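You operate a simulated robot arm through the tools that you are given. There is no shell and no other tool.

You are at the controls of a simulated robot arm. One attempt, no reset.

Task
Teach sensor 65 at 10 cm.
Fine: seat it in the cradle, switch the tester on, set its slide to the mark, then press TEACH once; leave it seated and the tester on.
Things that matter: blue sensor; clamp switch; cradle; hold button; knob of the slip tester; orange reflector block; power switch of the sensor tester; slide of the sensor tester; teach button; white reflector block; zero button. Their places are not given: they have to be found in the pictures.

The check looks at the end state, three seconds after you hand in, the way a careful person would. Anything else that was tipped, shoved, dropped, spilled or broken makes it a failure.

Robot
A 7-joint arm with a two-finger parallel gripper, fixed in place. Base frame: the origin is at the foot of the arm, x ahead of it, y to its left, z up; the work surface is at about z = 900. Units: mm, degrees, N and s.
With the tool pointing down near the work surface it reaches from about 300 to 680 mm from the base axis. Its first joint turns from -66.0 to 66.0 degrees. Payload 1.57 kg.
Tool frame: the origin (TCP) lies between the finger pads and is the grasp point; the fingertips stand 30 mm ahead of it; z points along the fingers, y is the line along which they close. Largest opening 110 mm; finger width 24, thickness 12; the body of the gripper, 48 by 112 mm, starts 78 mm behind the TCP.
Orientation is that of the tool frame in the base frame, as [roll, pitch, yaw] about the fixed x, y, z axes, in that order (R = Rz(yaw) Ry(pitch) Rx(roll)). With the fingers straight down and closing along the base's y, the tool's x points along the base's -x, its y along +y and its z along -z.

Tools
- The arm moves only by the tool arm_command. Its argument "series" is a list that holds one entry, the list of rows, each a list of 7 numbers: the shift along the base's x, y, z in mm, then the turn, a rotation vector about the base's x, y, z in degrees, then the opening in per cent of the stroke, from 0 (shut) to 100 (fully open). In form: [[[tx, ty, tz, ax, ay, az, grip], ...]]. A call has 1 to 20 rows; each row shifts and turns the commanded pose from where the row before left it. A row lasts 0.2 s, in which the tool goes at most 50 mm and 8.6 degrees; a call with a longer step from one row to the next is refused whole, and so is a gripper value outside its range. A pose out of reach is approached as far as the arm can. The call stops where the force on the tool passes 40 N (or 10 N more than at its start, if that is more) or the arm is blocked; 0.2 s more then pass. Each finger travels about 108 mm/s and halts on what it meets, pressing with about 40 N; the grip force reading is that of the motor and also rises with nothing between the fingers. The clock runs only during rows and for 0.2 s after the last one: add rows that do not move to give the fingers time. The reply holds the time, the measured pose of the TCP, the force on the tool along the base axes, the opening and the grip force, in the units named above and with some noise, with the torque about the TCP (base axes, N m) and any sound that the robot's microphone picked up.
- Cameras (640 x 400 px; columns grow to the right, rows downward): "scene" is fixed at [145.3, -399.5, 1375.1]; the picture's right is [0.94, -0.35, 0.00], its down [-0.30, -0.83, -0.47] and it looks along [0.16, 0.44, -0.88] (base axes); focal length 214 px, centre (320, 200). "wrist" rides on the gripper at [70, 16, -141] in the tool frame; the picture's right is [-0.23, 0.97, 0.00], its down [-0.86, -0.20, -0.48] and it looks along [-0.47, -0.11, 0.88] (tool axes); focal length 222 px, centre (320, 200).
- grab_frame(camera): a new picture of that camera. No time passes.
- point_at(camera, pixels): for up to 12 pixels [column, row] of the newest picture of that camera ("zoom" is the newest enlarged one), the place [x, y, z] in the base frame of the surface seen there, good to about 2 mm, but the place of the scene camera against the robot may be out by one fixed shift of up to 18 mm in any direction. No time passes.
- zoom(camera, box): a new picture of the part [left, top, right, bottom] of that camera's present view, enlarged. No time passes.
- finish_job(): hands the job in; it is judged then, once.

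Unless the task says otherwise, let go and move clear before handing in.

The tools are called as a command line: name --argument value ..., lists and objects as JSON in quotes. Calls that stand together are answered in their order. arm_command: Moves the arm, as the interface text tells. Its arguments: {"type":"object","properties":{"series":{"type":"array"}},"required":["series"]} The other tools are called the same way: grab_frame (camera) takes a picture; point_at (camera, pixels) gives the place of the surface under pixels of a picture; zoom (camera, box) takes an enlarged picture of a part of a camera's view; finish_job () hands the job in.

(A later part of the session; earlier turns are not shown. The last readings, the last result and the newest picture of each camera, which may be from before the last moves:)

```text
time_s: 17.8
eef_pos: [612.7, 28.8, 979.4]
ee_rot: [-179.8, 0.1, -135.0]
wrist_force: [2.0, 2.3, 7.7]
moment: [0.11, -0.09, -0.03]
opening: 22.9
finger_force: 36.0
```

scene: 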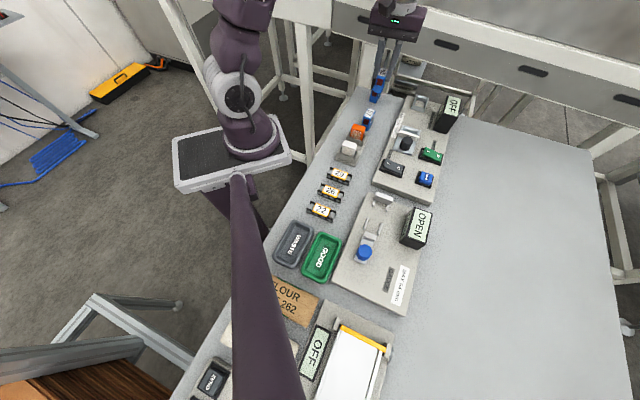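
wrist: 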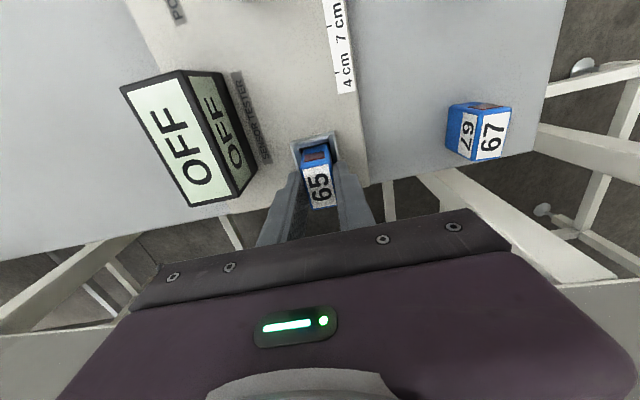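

The force fell to 7.7 N with the lateral push almost gone and z at 979.4, the expected seat height. I'll press down slightly to confirm it is on the floor.

arm_command --series '[[[0.2, 0.2, 0, 0, 0, 0, 5], [0, 0, -0.6, 0, 0, 0, 5], [0, 0, 0, 0, 0, 0, 5]]]'

arm_command --series '[[[0, 0, 0, 0, 0, 0, 5]]]'

grab_frame --camera "wrist"

zoom --camera "wrist" --box '[290, 120, 350, 170]'

zoom --camera "scene" --box '[395, 75, 450, 120]'

```text
time_s: 18.6
eef_pos: [613.6, 28.5, 980.1]
ee_rot: [-180.0, 0.0, -135.0]
wrist_force: [-2.0, 2.6, 27.0]
moment: [0.17, 0.08, 0.04]
opening: 22.8
finger_force: 35.6
```

```text
time_s: 19.0
eef_pos: [613.7, 28.3, 982.4]
ee_rot: [-179.9, 0.1, -135.0]
wrist_force: [0.5, 3.7, 31.7]
moment: [0.15, 0.03, -0.04]
opening: 22.9
finger_force: 35.3
```

```text
taken
```

wrist: 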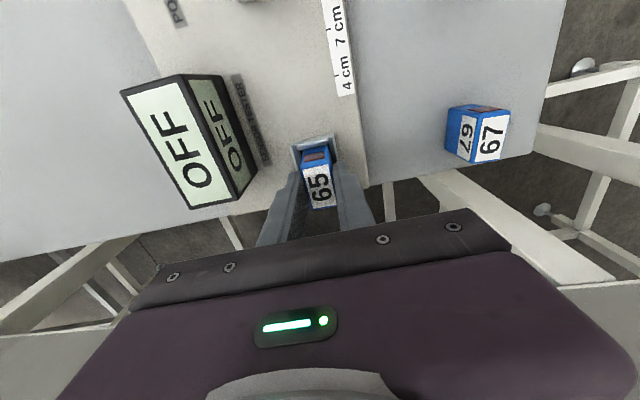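

```text
8.00 times, centred on (320, 145) of wrist
```

zoom: 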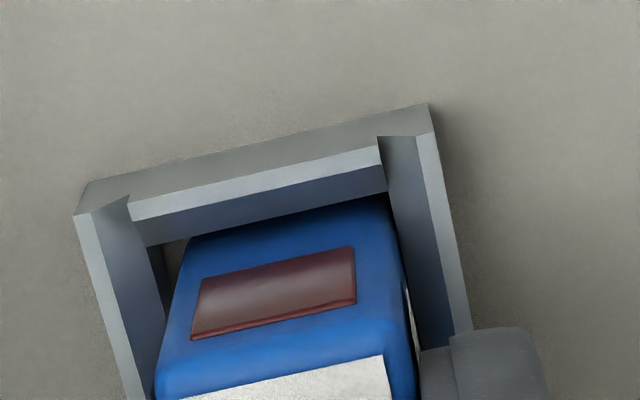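

```text
8.89 times, centred on (422, 98) of scene
```

zoom: 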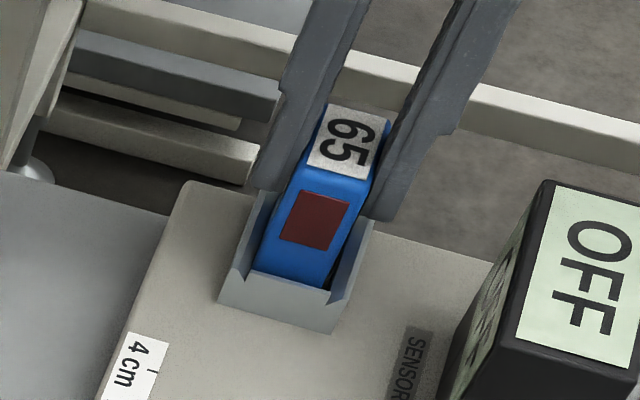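

Pressing 0.6 mm further raised the force to about 30 N with hardly any side push, so it seems to stand on the floor. I'll check the sensor's top height against the expected z≈969.

point_at --camera "wrist" --pixels '[[308, 178], [316, 180], [325, 178], [312, 190], [320, 188], [328, 188], [316, 200], [324, 200], [330, 200], [318, 195], [310, 183], [326, 194]]'

point_at --camera "wrist" --pixels '[[296, 149], [299, 158], [334, 137], [336, 148], [315, 142], [280, 130], [270, 165], [350, 130], [345, 105], [320, 110], [285, 100], [355, 160]]'

```text
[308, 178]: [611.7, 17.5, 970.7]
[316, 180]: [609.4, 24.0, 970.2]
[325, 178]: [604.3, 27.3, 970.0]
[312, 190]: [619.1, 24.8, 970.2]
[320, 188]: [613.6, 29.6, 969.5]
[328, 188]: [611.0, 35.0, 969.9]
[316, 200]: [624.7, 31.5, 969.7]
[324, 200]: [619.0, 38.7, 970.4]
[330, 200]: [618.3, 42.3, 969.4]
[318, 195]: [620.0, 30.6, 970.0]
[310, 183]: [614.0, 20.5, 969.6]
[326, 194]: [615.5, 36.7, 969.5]
```

```text
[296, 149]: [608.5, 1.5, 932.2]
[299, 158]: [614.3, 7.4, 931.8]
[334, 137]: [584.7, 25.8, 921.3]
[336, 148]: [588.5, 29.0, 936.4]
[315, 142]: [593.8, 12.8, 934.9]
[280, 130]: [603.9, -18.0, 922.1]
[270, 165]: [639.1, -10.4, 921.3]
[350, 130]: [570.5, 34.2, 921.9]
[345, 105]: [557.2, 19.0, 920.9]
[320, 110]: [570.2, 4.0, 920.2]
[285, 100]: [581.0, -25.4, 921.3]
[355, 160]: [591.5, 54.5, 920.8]
```

point_at --camera "wrist" --pixels '[[60, 60], [60, 150], [40, 200], [400, 40], [420, 90], [390, 130], [400, 160], [480, 60], [90, 30], [80, 110], [450, 20], [380, 60]]'

```text
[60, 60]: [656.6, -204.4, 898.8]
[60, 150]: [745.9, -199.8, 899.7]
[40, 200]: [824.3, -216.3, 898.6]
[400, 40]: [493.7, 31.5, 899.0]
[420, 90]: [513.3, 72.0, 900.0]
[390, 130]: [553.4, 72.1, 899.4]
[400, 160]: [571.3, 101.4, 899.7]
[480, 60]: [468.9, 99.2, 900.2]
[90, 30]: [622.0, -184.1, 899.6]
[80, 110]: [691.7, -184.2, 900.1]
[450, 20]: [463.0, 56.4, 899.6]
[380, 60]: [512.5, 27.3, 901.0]
```

The table averages 899.6 and the plate 921.2, so a seated top should be at about 969.3; I read 969.9, consistent with seated. I'll take off the pressure, open the fingers a little and rise straight up.

arm_command --series '[[[0, 0, 0.6, 0, 0, 0, 5], [0, 0, 0, 0, 0, 0, 20], [0, 0, 0, 0, 0, 0, 30], [0, 0, 0, 0, 0, 0, 38], [0, 0, 0, 0, 0, 0, 40]]]'

grab_frame --camera "wrist"

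zoom --camera "wrist" --box '[270, 110, 370, 220]'

zoom --camera "scene" --box '[395, 75, 450, 120]'

```text
time_s: 20.2
eef_pos: [612.7, 28.3, 980.5]
ee_rot: [179.9, 0.0, -135.1]
wrist_force: [-0.3, 0.0, 0.2]
moment: [0.01, 0.01, -0.03]
opening: 44.1
finger_force: 0.1
```

```text
taken
```

wrist: 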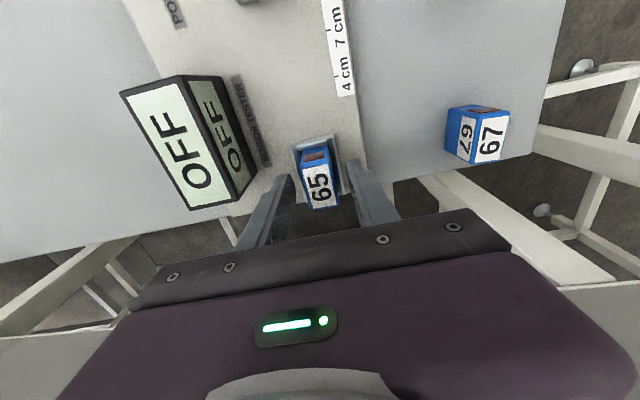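

```text
3.64 times, centred on (320, 165) of wrist
```

zoom: 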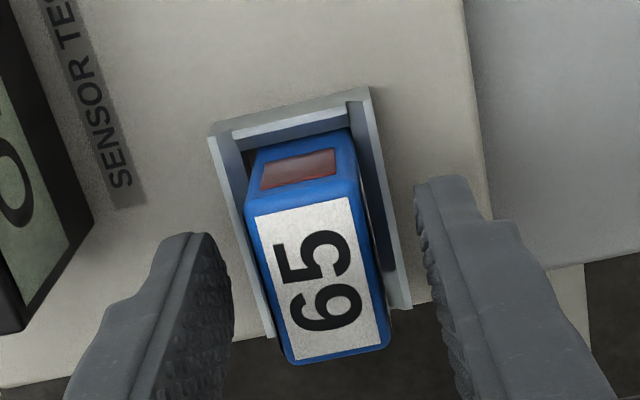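

```text
8.89 times, centred on (422, 98) of scene
```

zoom: 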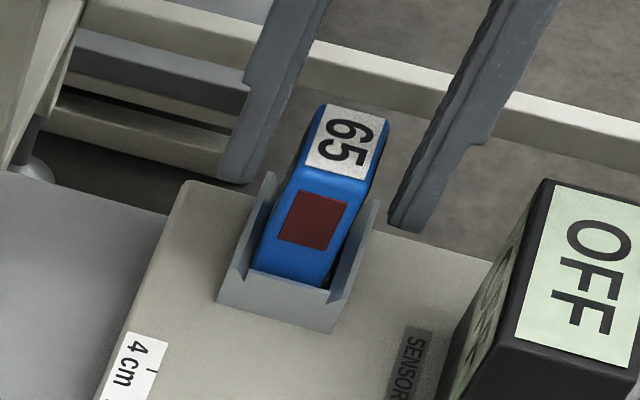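

Sensor 65 stays upright in the cradle with the fingers clear. I'll rise straight up and measure how it sits.

arm_command --series '[[[0, 0, 20, 0, 0, 0, 40], [0, 0, 30, 0, 0, 0, 40], [0, 0, 30, 0, 0, 0, 40], [15, 15, 10, 0, 0, 0, 40], [0, 0, 0, 0, 0, 0, 40]]]'

grab_frame --camera "wrist"

zoom --camera "wrist" --box '[280, 70, 360, 160]'

```text
time_s: 21.4
eef_pos: [626.7, 41.6, 1071.7]
ee_rot: [180.0, 0.1, -134.9]
wrist_force: [-0.6, -0.3, -0.2]
moment: [0.03, 0.0, -0.02]
opening: 44.1
finger_force: 0.2
```

```text
taken
```

wrist: 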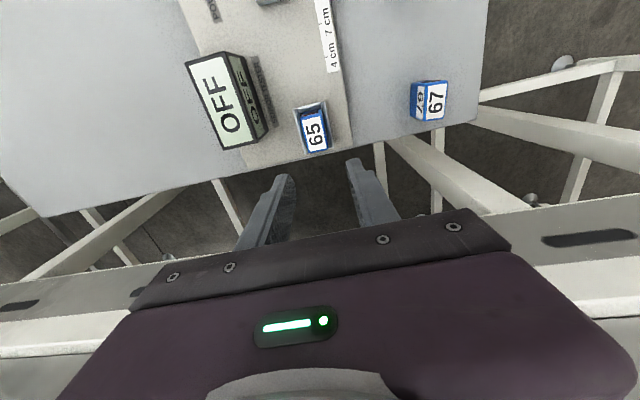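

```text
4.44 times, centred on (320, 115) of wrist
```

zoom: 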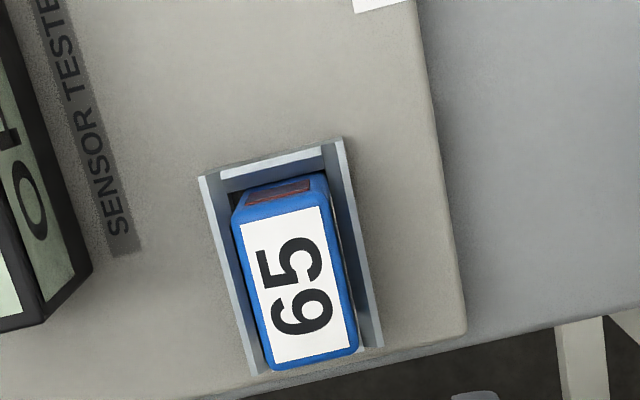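

point_at --camera "zoom" --pixels '[[245, 230], [315, 212], [278, 358], [348, 342], [296, 285], [270, 250], [320, 250], [270, 320], [335, 320], [285, 340], [310, 225], [255, 230]]'

point_at --camera "zoom" --pixels '[[206, 190], [250, 365], [341, 148], [375, 330], [270, 165], [230, 290], [362, 260], [390, 200], [180, 220], [250, 120], [400, 280], [150, 300]]'

```text
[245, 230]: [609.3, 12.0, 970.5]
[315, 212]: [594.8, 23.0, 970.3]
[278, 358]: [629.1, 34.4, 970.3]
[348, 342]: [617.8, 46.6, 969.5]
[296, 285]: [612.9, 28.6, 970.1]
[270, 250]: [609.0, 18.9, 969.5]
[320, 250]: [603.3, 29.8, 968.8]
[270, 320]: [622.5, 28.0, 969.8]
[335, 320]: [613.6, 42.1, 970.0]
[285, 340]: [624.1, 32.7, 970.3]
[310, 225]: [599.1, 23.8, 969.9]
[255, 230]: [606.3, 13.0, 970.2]
```

```text
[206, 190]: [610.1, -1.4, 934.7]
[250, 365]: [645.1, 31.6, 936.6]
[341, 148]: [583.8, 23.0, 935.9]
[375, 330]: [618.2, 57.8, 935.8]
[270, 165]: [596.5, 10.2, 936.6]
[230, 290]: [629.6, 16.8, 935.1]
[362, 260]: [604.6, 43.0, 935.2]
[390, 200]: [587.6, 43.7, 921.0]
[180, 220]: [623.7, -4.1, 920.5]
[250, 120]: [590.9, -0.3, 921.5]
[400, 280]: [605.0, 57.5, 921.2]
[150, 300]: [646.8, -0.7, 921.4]
```

The sensor sits level (top 970.0 at all corners), aligned with the cradle and window facing the slide, so it is seated. Next I'll close the fingers and move so the camera looks down on the POWER rocker and TEACH button.

arm_command --series '[[[-9, -40, 0, 0, 0, 0, 20], [-9, -40, 0, 0, 0, 0, 0], [-9, -40, -10, 0, 0, 0, 0], [-9, -40, -12, 0, 0, 0, 0], [0, 0, 0, 0, 0, 0, 0]]]'

grab_frame --camera "wrist"

zoom --camera "wrist" --box '[230, 20, 410, 150]'

```text
time_s: 22.6
eef_pos: [592.5, -114.8, 1048.4]
ee_rot: [-179.9, 0.0, -135.0]
wrist_force: [0.5, 0.0, 0.5]
moment: [0.02, -0.01, 0.05]
opening: 0.0
finger_force: 21.0
```

```text
taken
```

wrist: 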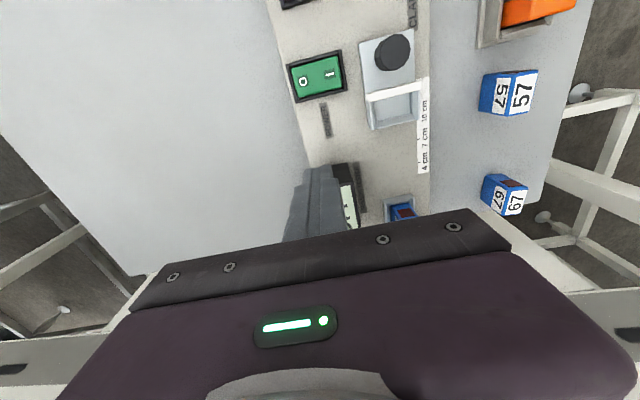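

```text
3.08 times, centred on (320, 85) of wrist
```

zoom: 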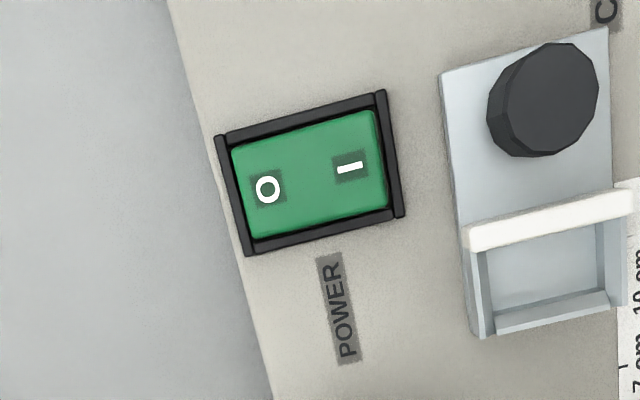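

The view is straight down on the POWER rocker: the I end is on the right at zoom (375–388, 112–205), beside the slide plate. I'll measure the rocker, its rim and the slide's edge.

point_at --camera "zoom" --pixels '[[368, 120], [380, 200], [360, 160], [310, 180], [265, 188], [240, 155], [258, 232], [380, 100], [397, 210], [240, 245], [300, 118], [320, 232]]'

point_at --camera "zoom" --pixels '[[350, 168], [392, 150], [225, 145], [450, 90], [462, 200], [475, 300], [543, 90], [545, 215], [620, 200], [480, 240], [550, 270], [545, 320]]'

```text
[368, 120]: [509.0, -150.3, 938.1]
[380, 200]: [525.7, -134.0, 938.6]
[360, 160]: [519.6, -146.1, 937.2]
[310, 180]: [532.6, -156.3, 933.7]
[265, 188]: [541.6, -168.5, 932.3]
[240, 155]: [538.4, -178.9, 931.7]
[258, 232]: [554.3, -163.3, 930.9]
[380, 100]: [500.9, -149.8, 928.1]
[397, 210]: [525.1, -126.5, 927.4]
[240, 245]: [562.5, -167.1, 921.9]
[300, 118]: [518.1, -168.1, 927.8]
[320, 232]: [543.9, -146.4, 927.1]
```

```text
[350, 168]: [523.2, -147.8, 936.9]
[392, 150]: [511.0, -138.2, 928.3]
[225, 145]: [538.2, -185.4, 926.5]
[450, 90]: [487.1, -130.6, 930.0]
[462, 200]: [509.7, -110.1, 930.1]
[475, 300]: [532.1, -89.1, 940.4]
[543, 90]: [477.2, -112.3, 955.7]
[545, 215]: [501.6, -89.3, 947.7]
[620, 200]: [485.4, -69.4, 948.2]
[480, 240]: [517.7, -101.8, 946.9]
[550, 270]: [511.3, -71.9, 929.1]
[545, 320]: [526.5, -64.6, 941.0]
```

The rim top is at z≈928, below the rocker, and the pivot is at about (531.9,-156.6). I'll press with closed fingertips 19 mm toward the I end, near (518.5,-143.2), first hovering above it to check.

arm_command --series '[[[-36.5, -13.6, 0, 0, 0, 0, 0], [-36.5, -13.6, -10, 0, 0, 0, 0], [0, 0, -25, 0, 0, 0, 0], [0, 0, -15, 0, 0, 0, 0], [0, 0, 0, 0, 0, 0, 0], [0, 0, 0, 0, 0, 0, 0]]]'

arm_command --series '[[[0, 0, 0, 0, 0, 0, 0]]]'

grab_frame --camera "wrist"

zoom --camera "wrist" --box '[240, 110, 400, 220]'

zoom --camera "scene" --box '[380, 90, 470, 190]'

```text
time_s: 24.0
eef_pos: [518.7, -144.1, 999.0]
ee_rot: [180.0, -0.1, -134.9]
wrist_force: [0.5, -0.4, -0.9]
moment: [0.0, -0.01, 0.01]
opening: 0.0
finger_force: 21.7
```

```text
time_s: 24.4
eef_pos: [517.7, -142.6, 999.0]
ee_rot: [180.0, -0.1, -134.9]
wrist_force: [-1.2, -0.4, 0.2]
moment: [-0.01, -0.04, -0.05]
opening: 0.2
finger_force: 21.2
```

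```text
taken
```

wrist: 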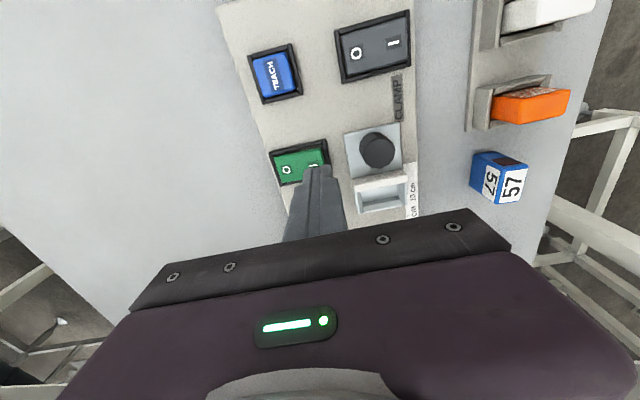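

```text
3.64 times, centred on (320, 165) of wrist
```

zoom: 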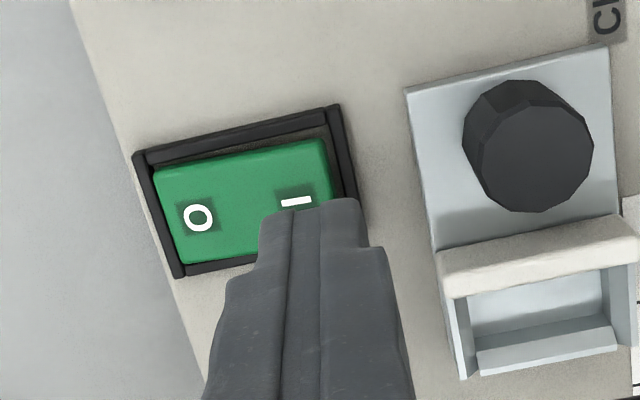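

```text
4.00 times, centred on (425, 140) of scene
```

zoom: 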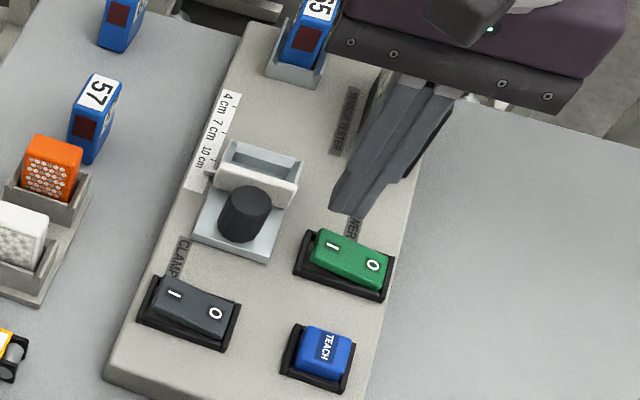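

The fingertips hover over the I end, clear of the slide. I'll press down in small steps.

arm_command --series '[[[0, 0, -12, 0, 0, 0, 0], [0, 0, -10, 0, 0, 0, 0], [0, 0, -4, 0, 0, 0, 0], [0, 0, -3, 0, 0, 0, 0], [0, 0, -3, 0, 0, 0, 0], [0, 0, -2, 0, 0, 0, 0], [0, 0, -2, 0, 0, 0, 0], [0, 0, 0, 0, 0, 0, 0]]]'

grab_frame --camera "scene"

zoom --camera "scene" --box '[380, 70, 480, 190]'

```text
time_s: 26.2
eef_pos: [518.2, -144.2, 963.4]
ee_rot: [-179.8, 0.0, -135.0]
wrist_force: [-4.6, 3.0, 20.2]
moment: [-0.06, 0.02, -0.03]
opening: 0.1
finger_force: 20.8
```

```text
taken
```

scene: 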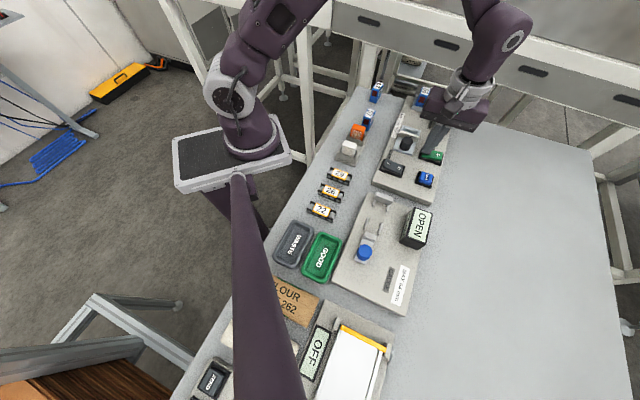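

```text
3.33 times, centred on (430, 130) of scene
```

zoom: 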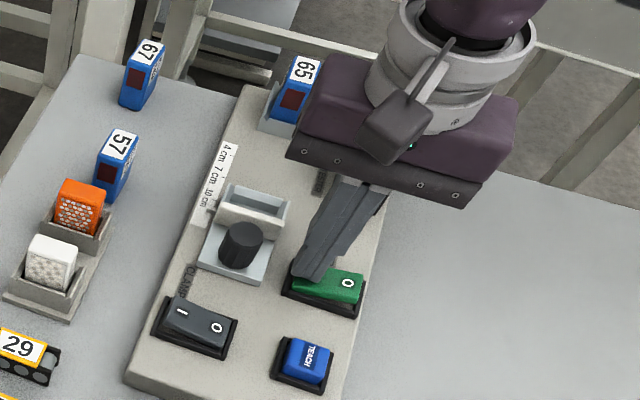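

The rocker appears tipped toward I with 20 N on it, and the gripper hides the display. I'll press 1 mm further, then lift and look at the display.

arm_command --series '[[[0, 0, -1, 0, 0, 0, 0], [0, 0, 0, 0, 0, 0, 0], [0, 0, 3, 0, 0, 0, 0], [0, 0, 12, 0, 0, 0, 0], [0, 0, 25, 0, 0, 0, 0], [0, 0, 40, 0, 0, 0, 0], [0, 0, 0, 0, 0, 0, 0]]]'

grab_frame --camera "wrist"

zoom --camera "wrist" --box '[220, 20, 420, 200]'

zoom --camera "scene" --box '[380, 70, 480, 190]'

```text
time_s: 26.7
eef_pos: [518.3, -142.8, 963.2]
ee_rot: [-179.9, 0.0, -135.0]
wrist_force: [-7.0, 2.4, 12.3]
moment: [0.04, 0.12, -0.01]
opening: 0.1
finger_force: 21.3
stopped in row 2: the force on the tool passed its limit at 42 N (the readings are from after the stop); the commanded pose is now the measured one
```

```text
taken
```

wrist: 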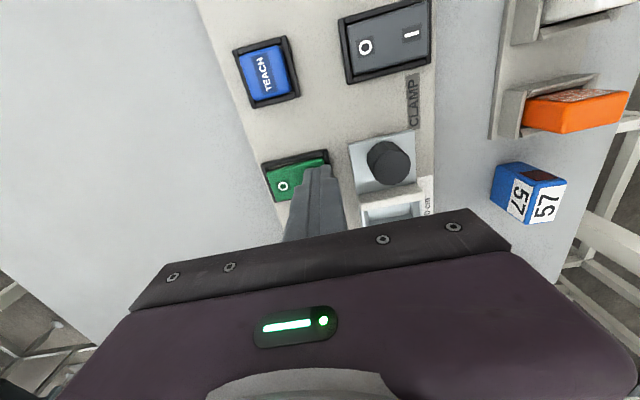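

```text
2.22 times, centred on (320, 110) of wrist
```

zoom: 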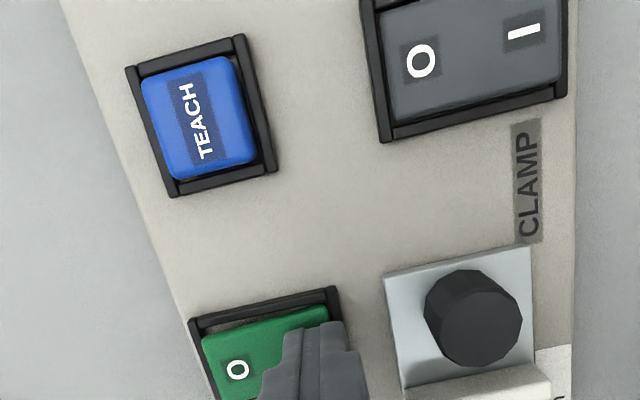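

```text
3.33 times, centred on (430, 130) of scene
```

zoom: 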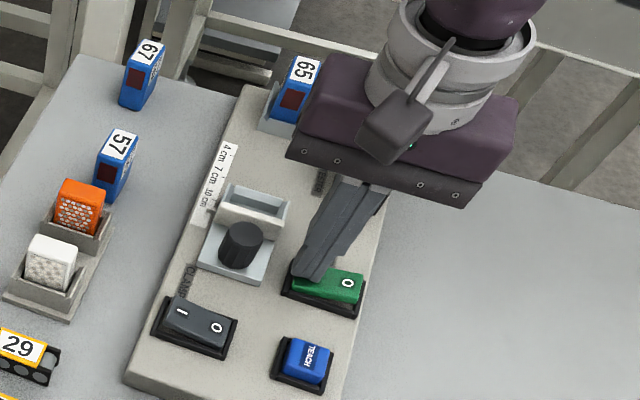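

The force limit stopped the extra press, so the rocker is at its end stop. I'll lift straight up and check the display and the rocker.

arm_command --series '[[[0, 0, 5, 0, 0, 0, 0], [0, 0, 20, 0, 0, 0, 0], [0, 0, 40, 0, 0, 0, 0], [25, 10, 20, 0, 0, 0, 0], [35, 10, 0, 0, 0, 0, 0], [0, 0, 0, 0, 0, 0, 0]]]'

grab_frame --camera "wrist"

zoom --camera "wrist" --box '[220, 0, 440, 200]'

zoom --camera "scene" --box '[380, 70, 480, 190]'

```text
time_s: 28.1
eef_pos: [580.8, -122.4, 1047.9]
ee_rot: [-179.9, 0.2, -135.0]
wrist_force: [0.5, -0.3, -1.0]
moment: [0.01, 0.03, -0.02]
opening: 0.0
finger_force: 21.2
```

```text
taken
```

wrist: 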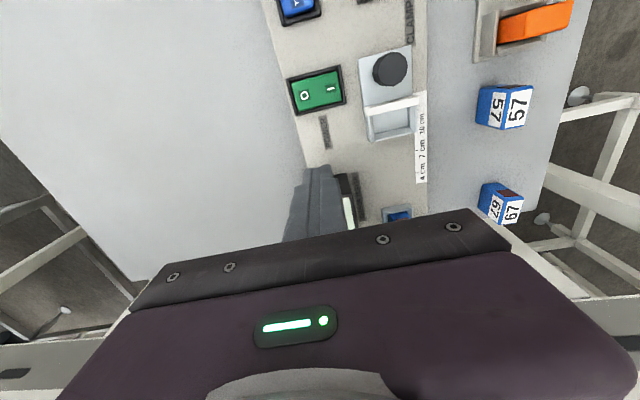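

```text
2.00 times, centred on (330, 100) of wrist
```

zoom: 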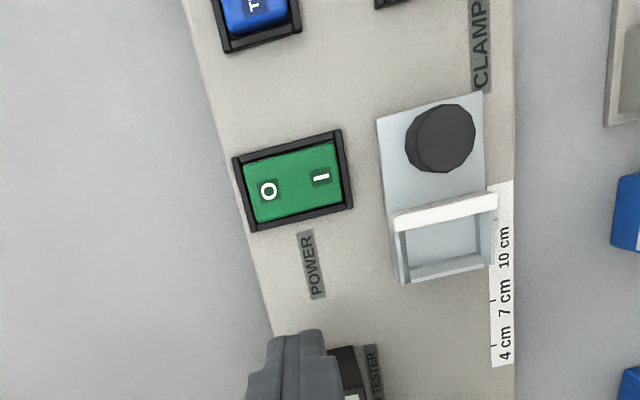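

```text
3.33 times, centred on (430, 130) of scene
```

zoom: 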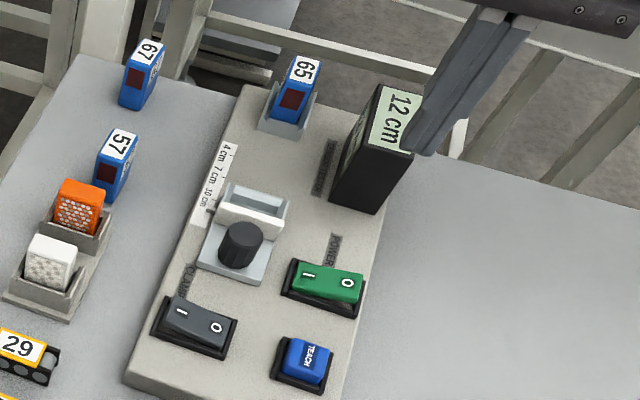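

The display now reads "12 cm", so the tester is on and already sees the slide. Next I'll locate the knob and pointer precisely.

zoom --camera "wrist" --box '[350, 40, 440, 190]'

zoom --camera "wrist" --box '[355, 40, 435, 110]'

point_at --camera "wrist" --pixels '[[391, 69], [375, 70], [406, 67], [391, 54], [390, 83], [385, 62], [397, 76], [385, 76], [397, 62]]'

```text
2.67 times, centred on (395, 115) of wrist
```

zoom: 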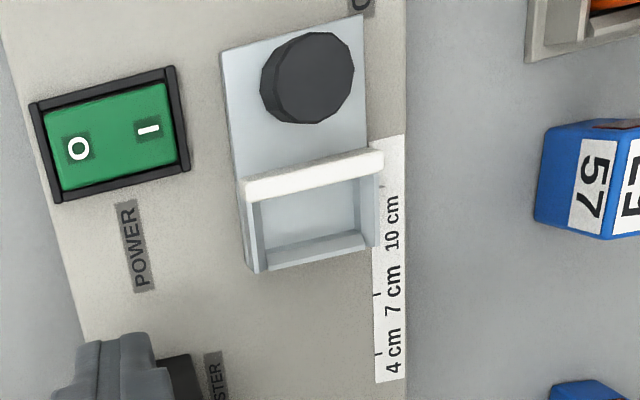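

```text
5.71 times, centred on (395, 75) of wrist
```

zoom: 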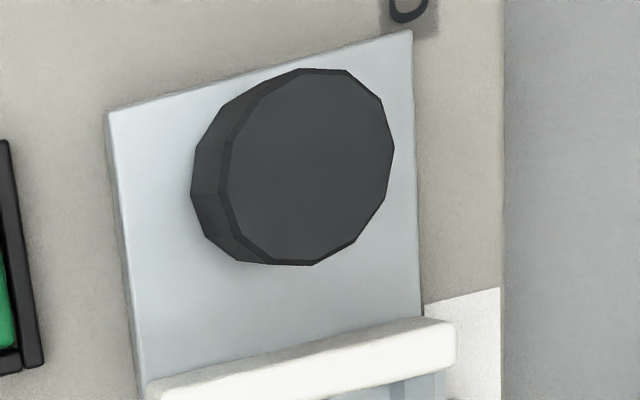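

```text
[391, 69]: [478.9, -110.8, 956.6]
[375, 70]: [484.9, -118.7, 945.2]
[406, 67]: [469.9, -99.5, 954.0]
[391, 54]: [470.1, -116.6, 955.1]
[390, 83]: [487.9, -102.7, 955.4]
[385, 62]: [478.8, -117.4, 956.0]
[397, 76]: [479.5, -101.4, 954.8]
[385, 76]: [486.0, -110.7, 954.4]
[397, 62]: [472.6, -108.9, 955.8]
```

The knob's centre is near (478,-109.2), its top at z≈955.5 and the slide plate at z≈930. I'll go above it with the fingers opened to about 50 mm across the rail and check the alignment.

arm_command --series '[[[-34, 4.5, 0, 0, 0, 0, 20], [-34, 4.5, 0, 0, 0, 0, 46], [-33.3, 4.4, 0, 0, 0, 0, 46], [0, 0, -20, 0, 0, 0, 46], [0, 0, -20, 0, 0, 0, 46], [0, 0, 0, 0, 0, 0, 46], [0, 0, 0, 0, 0, 0, 46]]]'

arm_command --series '[[[0, 0, 0, 0, 0, 0, 46]]]'

grab_frame --camera "wrist"

zoom --camera "wrist" --box '[240, 110, 400, 220]'

zoom --camera "scene" --box '[370, 70, 480, 190]'

```text
time_s: 29.7
eef_pos: [479.0, -109.1, 1007.0]
ee_rot: [-179.9, 0.1, -135.0]
wrist_force: [0.5, -0.6, -0.1]
moment: [-0.04, 0.03, 0.04]
opening: 50.6
finger_force: 0.2
```

```text
time_s: 30.1
eef_pos: [479.7, -108.9, 1008.1]
ee_rot: [-179.9, 0.1, -134.9]
wrist_force: [-0.8, -0.2, -0.1]
moment: [0.0, 0.02, 0.0]
opening: 50.6
finger_force: 0.1
```

```text
taken
```

wrist: 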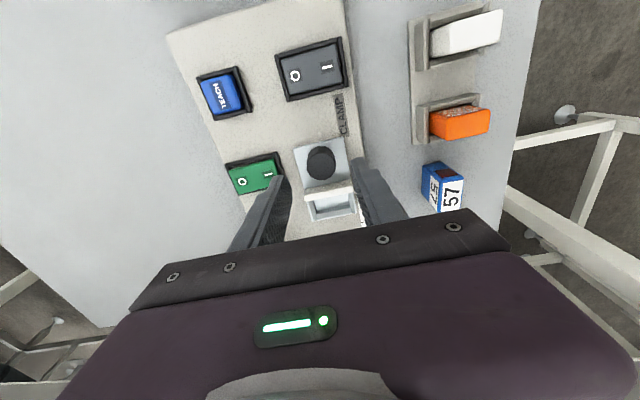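

```text
3.64 times, centred on (320, 165) of wrist
```

zoom: 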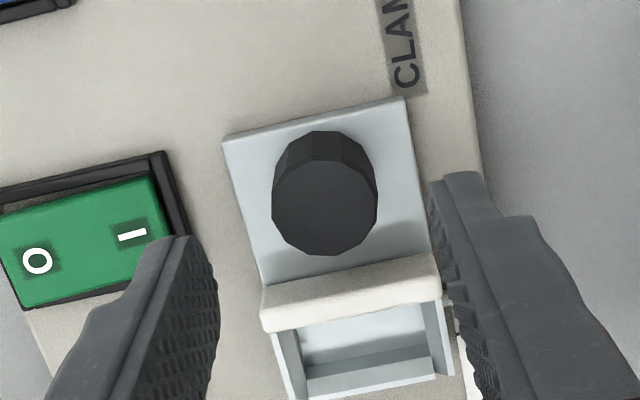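

```text
3.33 times, centred on (425, 130) of scene
```

zoom: 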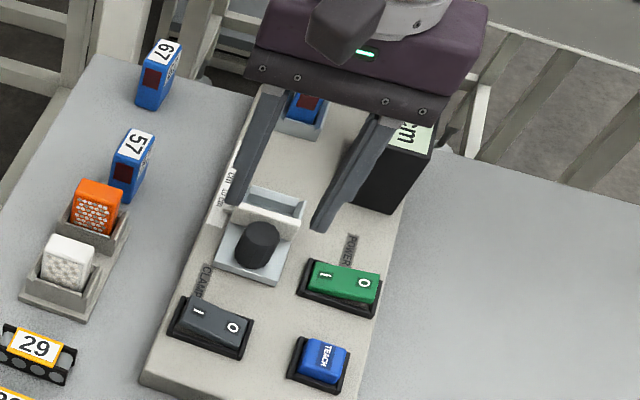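

zoom --camera "wrist" --box '[240, 110, 400, 220]'

point_at --camera "zoom" --pixels '[[325, 205], [280, 205], [370, 200], [322, 168], [330, 248], [290, 235], [360, 230], [298, 175], [352, 172], [300, 310], [270, 210], [375, 195]]'

```text
3.64 times, centred on (320, 165) of wrist
```

zoom: 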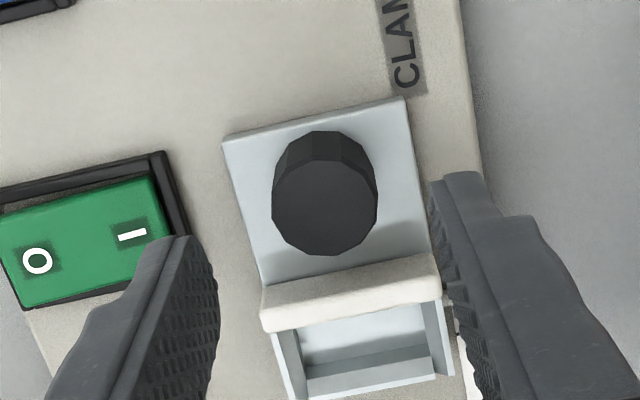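

```text
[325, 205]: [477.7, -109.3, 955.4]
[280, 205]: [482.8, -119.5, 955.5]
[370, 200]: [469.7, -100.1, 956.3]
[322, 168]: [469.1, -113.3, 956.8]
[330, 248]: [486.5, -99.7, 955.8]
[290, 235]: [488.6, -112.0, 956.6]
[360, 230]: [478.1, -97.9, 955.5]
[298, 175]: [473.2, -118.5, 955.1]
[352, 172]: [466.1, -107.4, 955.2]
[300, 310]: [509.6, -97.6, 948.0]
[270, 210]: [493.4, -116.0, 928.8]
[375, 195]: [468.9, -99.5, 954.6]
```

The knob's centre is at about (477.5,-108.8). I'll shift 1.5 mm, descend to TCP z≈967 and close on the knob.

arm_command --series '[[[-1.5, 0.1, -15, 0, 0, 0, 46], [0, 0, -15, 0, 0, 0, 46], [0, 0, -10, 0, 0, 0, 46], [0, 0, 0, 0, 0, 0, 46]]]'

grab_frame --camera "wrist"

zoom --camera "wrist" --box '[240, 110, 400, 220]'

```text
time_s: 31.1
eef_pos: [476.5, -110.8, 968.0]
ee_rot: [-179.9, 0.0, -135.0]
wrist_force: [0.1, -0.4, 0.5]
moment: [-0.04, 0.0, -0.01]
opening: 50.7
finger_force: 0.1
```

```text
taken
```

wrist: 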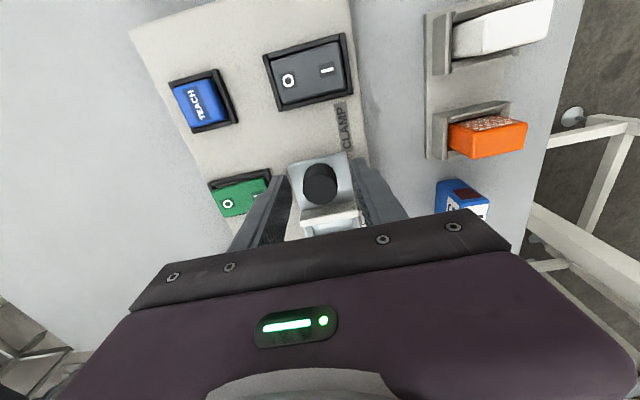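

```text
3.64 times, centred on (320, 165) of wrist
```

zoom: 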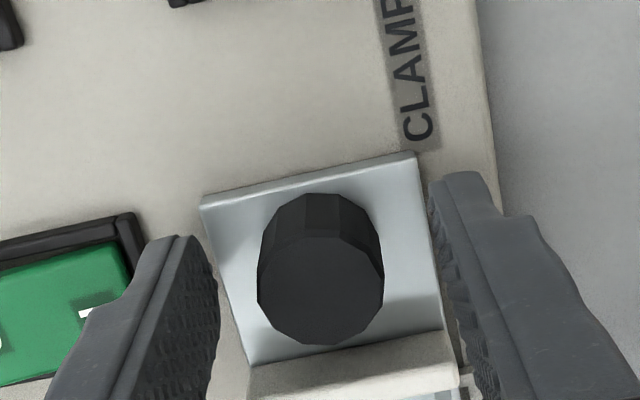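

The fingers straddle the knob cleanly. I'll close on it.

arm_command --series '[[[0, 0, 0, 0, 0, 0, 35], [0, 0, 0, 0, 0, 0, 25], [0, 0, 0, 0, 0, 0, 15], [0, 0, 0, 0, 0, 0, 15], [0, 0, 0, 0, 0, 0, 15]]]'

grab_frame --camera "wrist"

zoom --camera "scene" --box '[390, 90, 450, 160]'

zoom --camera "scene" --box '[370, 70, 480, 190]'

```text
time_s: 32.3
eef_pos: [476.7, -111.0, 966.1]
ee_rot: [-179.7, 0.2, -134.9]
wrist_force: [6.3, -6.9, -1.4]
moment: [0.16, 0.08, -0.04]
opening: 27.0
finger_force: 37.5
```

```text
taken
```

wrist: 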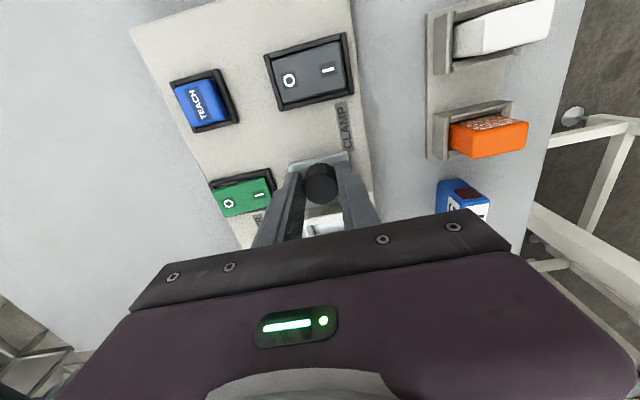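

```text
5.71 times, centred on (420, 125) of scene
```

zoom: 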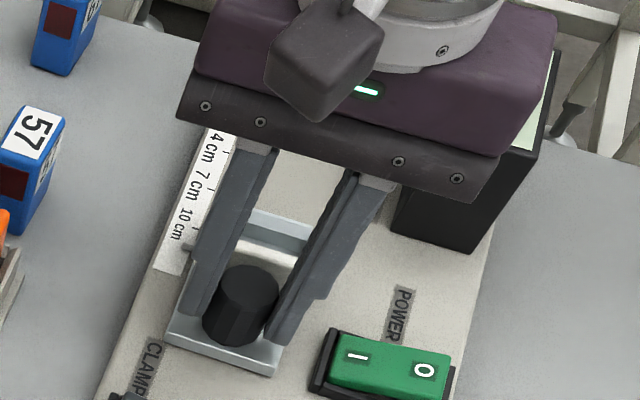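

```text
3.33 times, centred on (425, 130) of scene
```

zoom: 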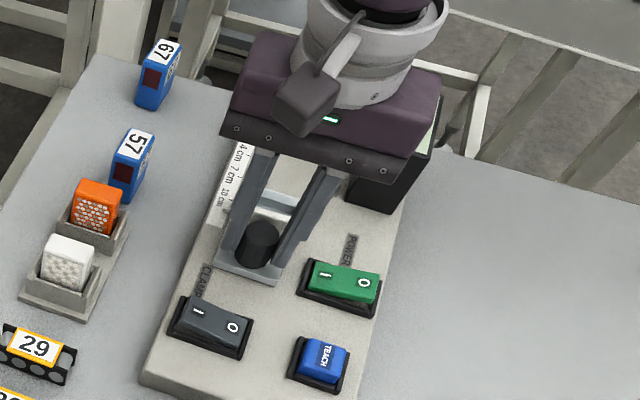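

The knob is gripped at 27 mm, and the pointer is visible in the scene zoom at (188,248), below the 10 cm tick. I'll draw the slide about 10 mm along +45° toward the cradle and re-check.

arm_command --series '[[[0.3, -0.3, 0, 0, 0, 0, 15], [1.8, 1.8, 0, 0, 0, 0, 15], [1.8, 1.8, 0, 0, 0, 0, 15], [1.8, 1.8, 0, 0, 0, 0, 15], [1.7, 1.7, 0, 0, 0, 0, 15], [0, 0, 0, 0, 0, 0, 15]]]'

grab_frame --camera "scene"

zoom --camera "scene" --box '[395, 100, 435, 145]'

zoom --camera "scene" --box '[370, 70, 480, 190]'

```text
time_s: 33.7
eef_pos: [483.4, -102.9, 966.5]
ee_rot: [180.0, 0.0, -135.0]
wrist_force: [0.7, -0.7, -23.8]
moment: [-0.48, -0.15, 0.01]
opening: 27.1
finger_force: 38.2
```

```text
taken
```

scene: 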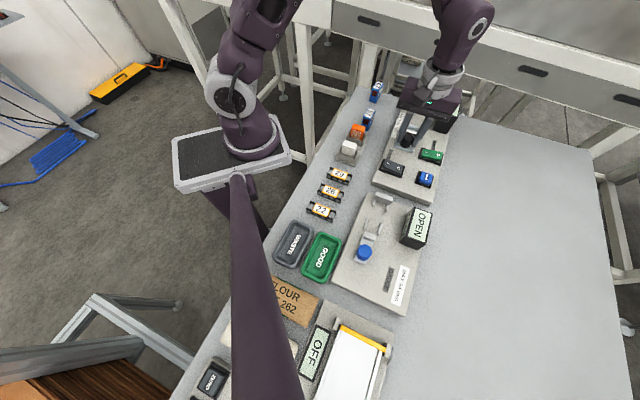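

```text
8.89 times, centred on (415, 122) of scene
```

zoom: 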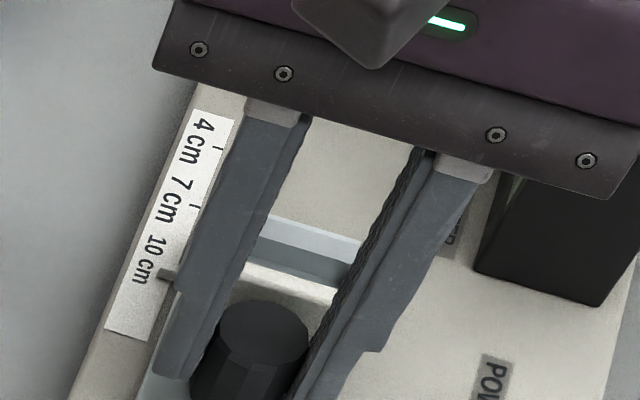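

```text
3.33 times, centred on (425, 130) of scene
```

zoom: 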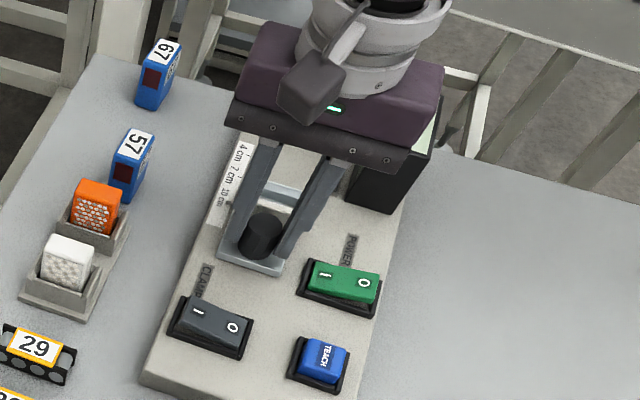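

The slide follows the knob, and the pointer at zoom (165,273) is now about 3–4 mm short of the 10 cm position extrapolated from the ticks. I'll relax the vertical pull and draw it 3.6 mm further.

arm_command --series '[[[0, 0, -0.5, 0, 0, 0, 15], [0.9, 0.9, 0, 0, 0, 0, 15], [0.9, 0.9, 0, 0, 0, 0, 15], [0.75, 0.75, 0, 0, 0, 0, 15], [0, 0, 0, 0, 0, 0, 15], [0, 0, 0, 0, 0, 0, 15]]]'

grab_frame --camera "wrist"

zoom --camera "scene" --box '[395, 100, 435, 145]'

```text
time_s: 35.1
eef_pos: [486.4, -100.2, 966.7]
ee_rot: [-180.0, 0.1, -135.0]
wrist_force: [-7.0, 11.9, -11.0]
moment: [0.54, 0.53, 0.07]
opening: 27.2
finger_force: 37.3
```

```text
taken
```

wrist: 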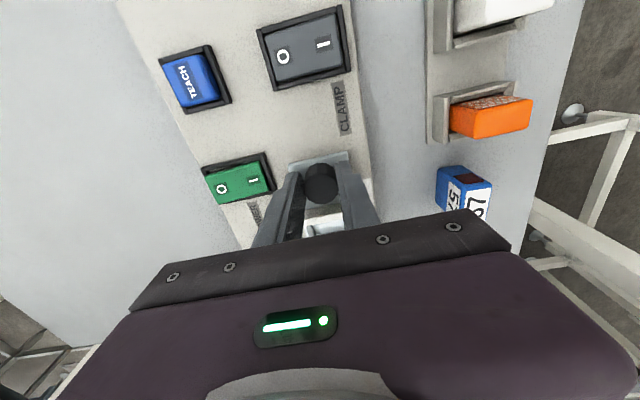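

```text
8.89 times, centred on (415, 122) of scene
```

zoom: 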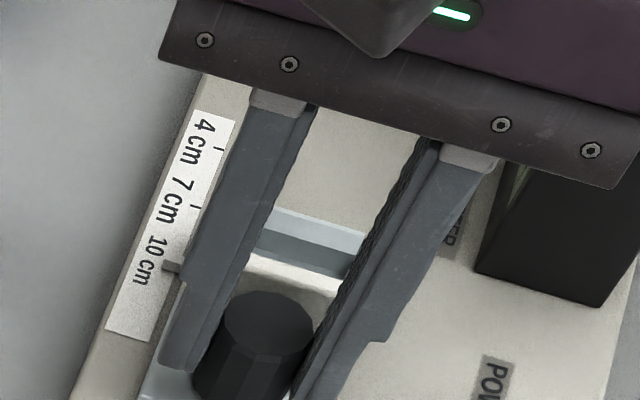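

The pointer now sits at zoom (172,267), about level with the 10 cm mark. I'll let go, rise and check from overhead, along with the display.

arm_command --series '[[[0, 0, 0, 0, 0, 0, 30], [0, 0, 0, 0, 0, 0, 46], [0, 0, 0, 0, 0, 0, 46], [0, 0, 20, 0, 0, 0, 46], [0, 0, 30, 0, 0, 0, 46], [20, 5, 30, 0, 0, 0, 46], [40, 5, 0, 0, 0, 0, 46], [0, 0, 0, 0, 0, 0, 46]]]'

grab_frame --camera "wrist"

grab_frame --camera "scene"

zoom --camera "scene" --box '[380, 70, 480, 190]'

```text
time_s: 36.9
eef_pos: [547.9, -93.7, 1046.9]
ee_rot: [-179.9, 0.1, -135.0]
wrist_force: [-0.1, -0.2, -0.1]
moment: [0.02, 0.0, -0.01]
opening: 50.4
finger_force: 0.1
```

```text
taken
```

wrist: 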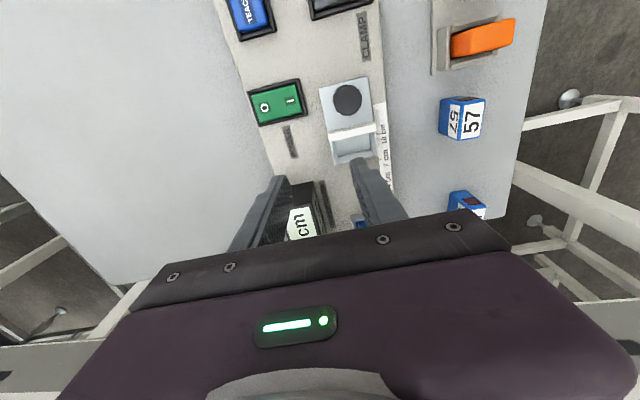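

```text
taken
```

scene: 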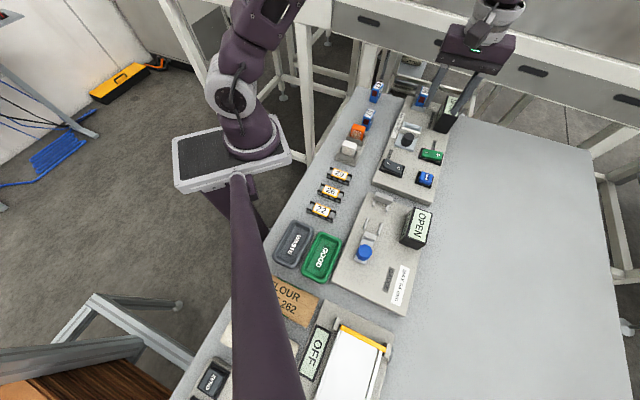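

```text
3.33 times, centred on (430, 130) of scene
```

zoom: 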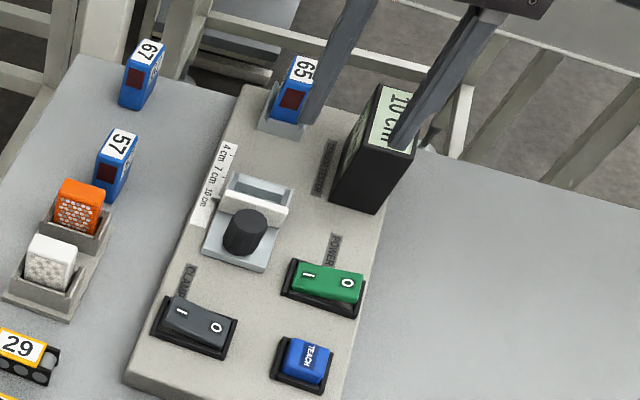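

The display reads "10 cm". I'll place the camera right above the pointer to check it against the tick without parallax.

arm_command --series '[[[5, 30, 0, 0, 0, 0, 30], [5, 30, -5, 0, 0, 0, 10], [3.6, 29.5, -5, 0, 0, 0, 0], [0, 0, 0, 0, 0, 0, 0], [0, 0, 0, 0, 0, 0, 0]]]'

grab_frame --camera "wrist"

zoom --camera "wrist" --box '[270, 40, 370, 140]'

```text
time_s: 38.1
eef_pos: [560.9, -1.5, 1035.8]
ee_rot: [-179.8, 0.1, -135.0]
wrist_force: [0.4, -0.8, -0.2]
moment: [-0.01, 0.02, 0.02]
opening: 0.0
finger_force: 21.0
```

```text
taken
```

wrist: 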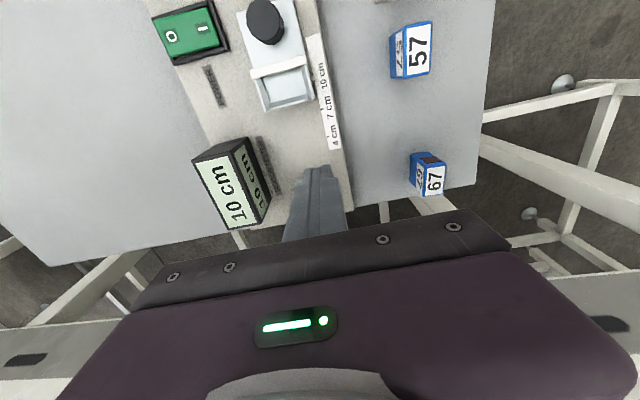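

```text
4.00 times, centred on (320, 90) of wrist
```

zoom: 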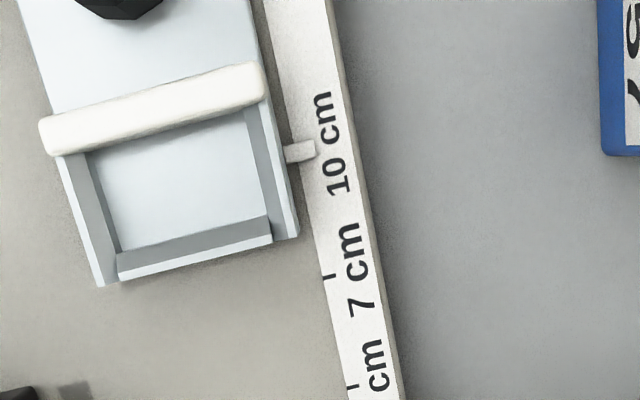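

zoom --camera "wrist" --box '[300, 60, 340, 100]'

point_at --camera "zoom" --pixels '[[320, 200], [300, 180], [280, 190]]'

zoom --camera "wrist" --box '[300, 70, 350, 160]'

```text
10.00 times, centred on (320, 80) of wrist
```

zoom: 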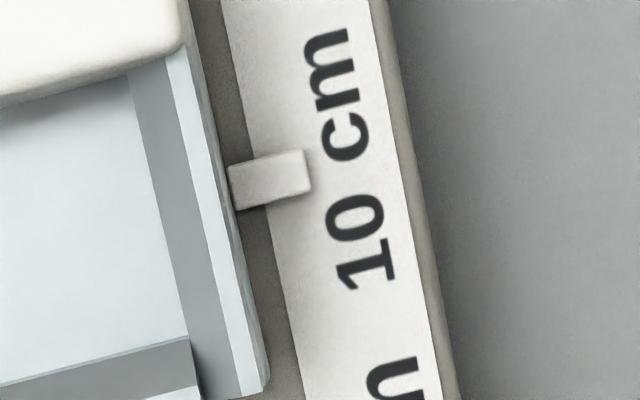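

```text
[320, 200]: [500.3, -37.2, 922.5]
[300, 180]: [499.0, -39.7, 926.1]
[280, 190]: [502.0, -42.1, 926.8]
```

```text
4.44 times, centred on (325, 115) of wrist
```

zoom: 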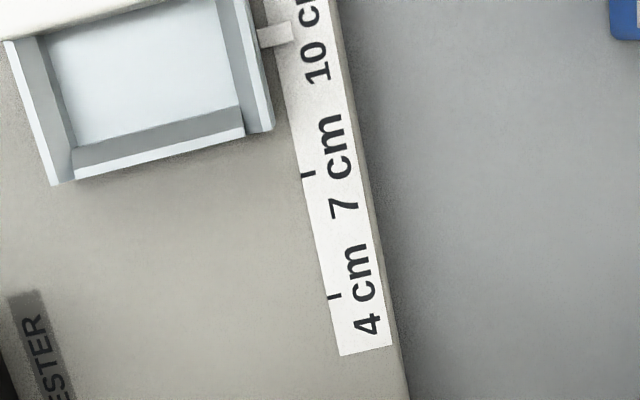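

The pointer covers the 10 cm tick; from the 7 cm and 4 cm ticks its centre is within about 0.4 mm of the mark. Next I'll view the TEACH button from above, keeping the fingers closed.

arm_command --series '[[[-6.5, -41.5, 2, 0, 0, 0, 0], [-6.5, -41.5, 2, 0, 0, 0, 0], [-6.5, -41.5, 0, 0, 0, 0, 0], [-6.5, -41.5, 0, 0, 0, 0, 0], [0, 0, 0, 0, 0, 0, 0], [0, 0, 0, 0, 0, 0, 0]]]'

grab_frame --camera "wrist"

zoom --camera "wrist" --box '[260, 30, 380, 130]'

```text
time_s: 39.5
eef_pos: [534.8, -166.6, 1039.1]
ee_rot: [-180.0, 0.1, -135.0]
wrist_force: [0.2, -0.8, 0.2]
moment: [-0.01, 0.0, -0.01]
opening: 0.0
finger_force: 22.0
```

```text
taken
```

wrist: 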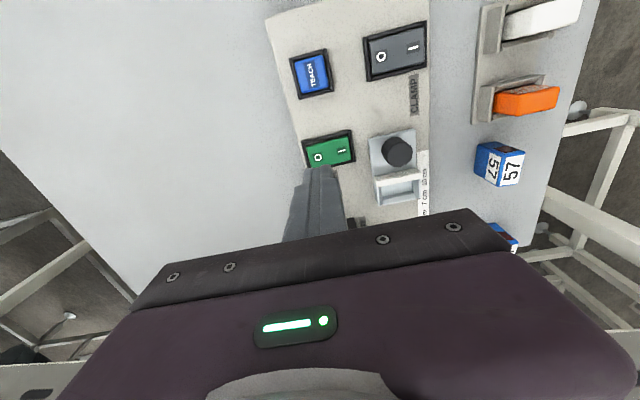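

```text
4.00 times, centred on (320, 80) of wrist
```

zoom: 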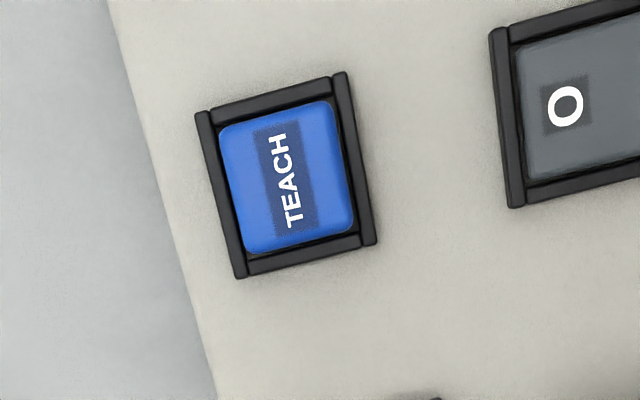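

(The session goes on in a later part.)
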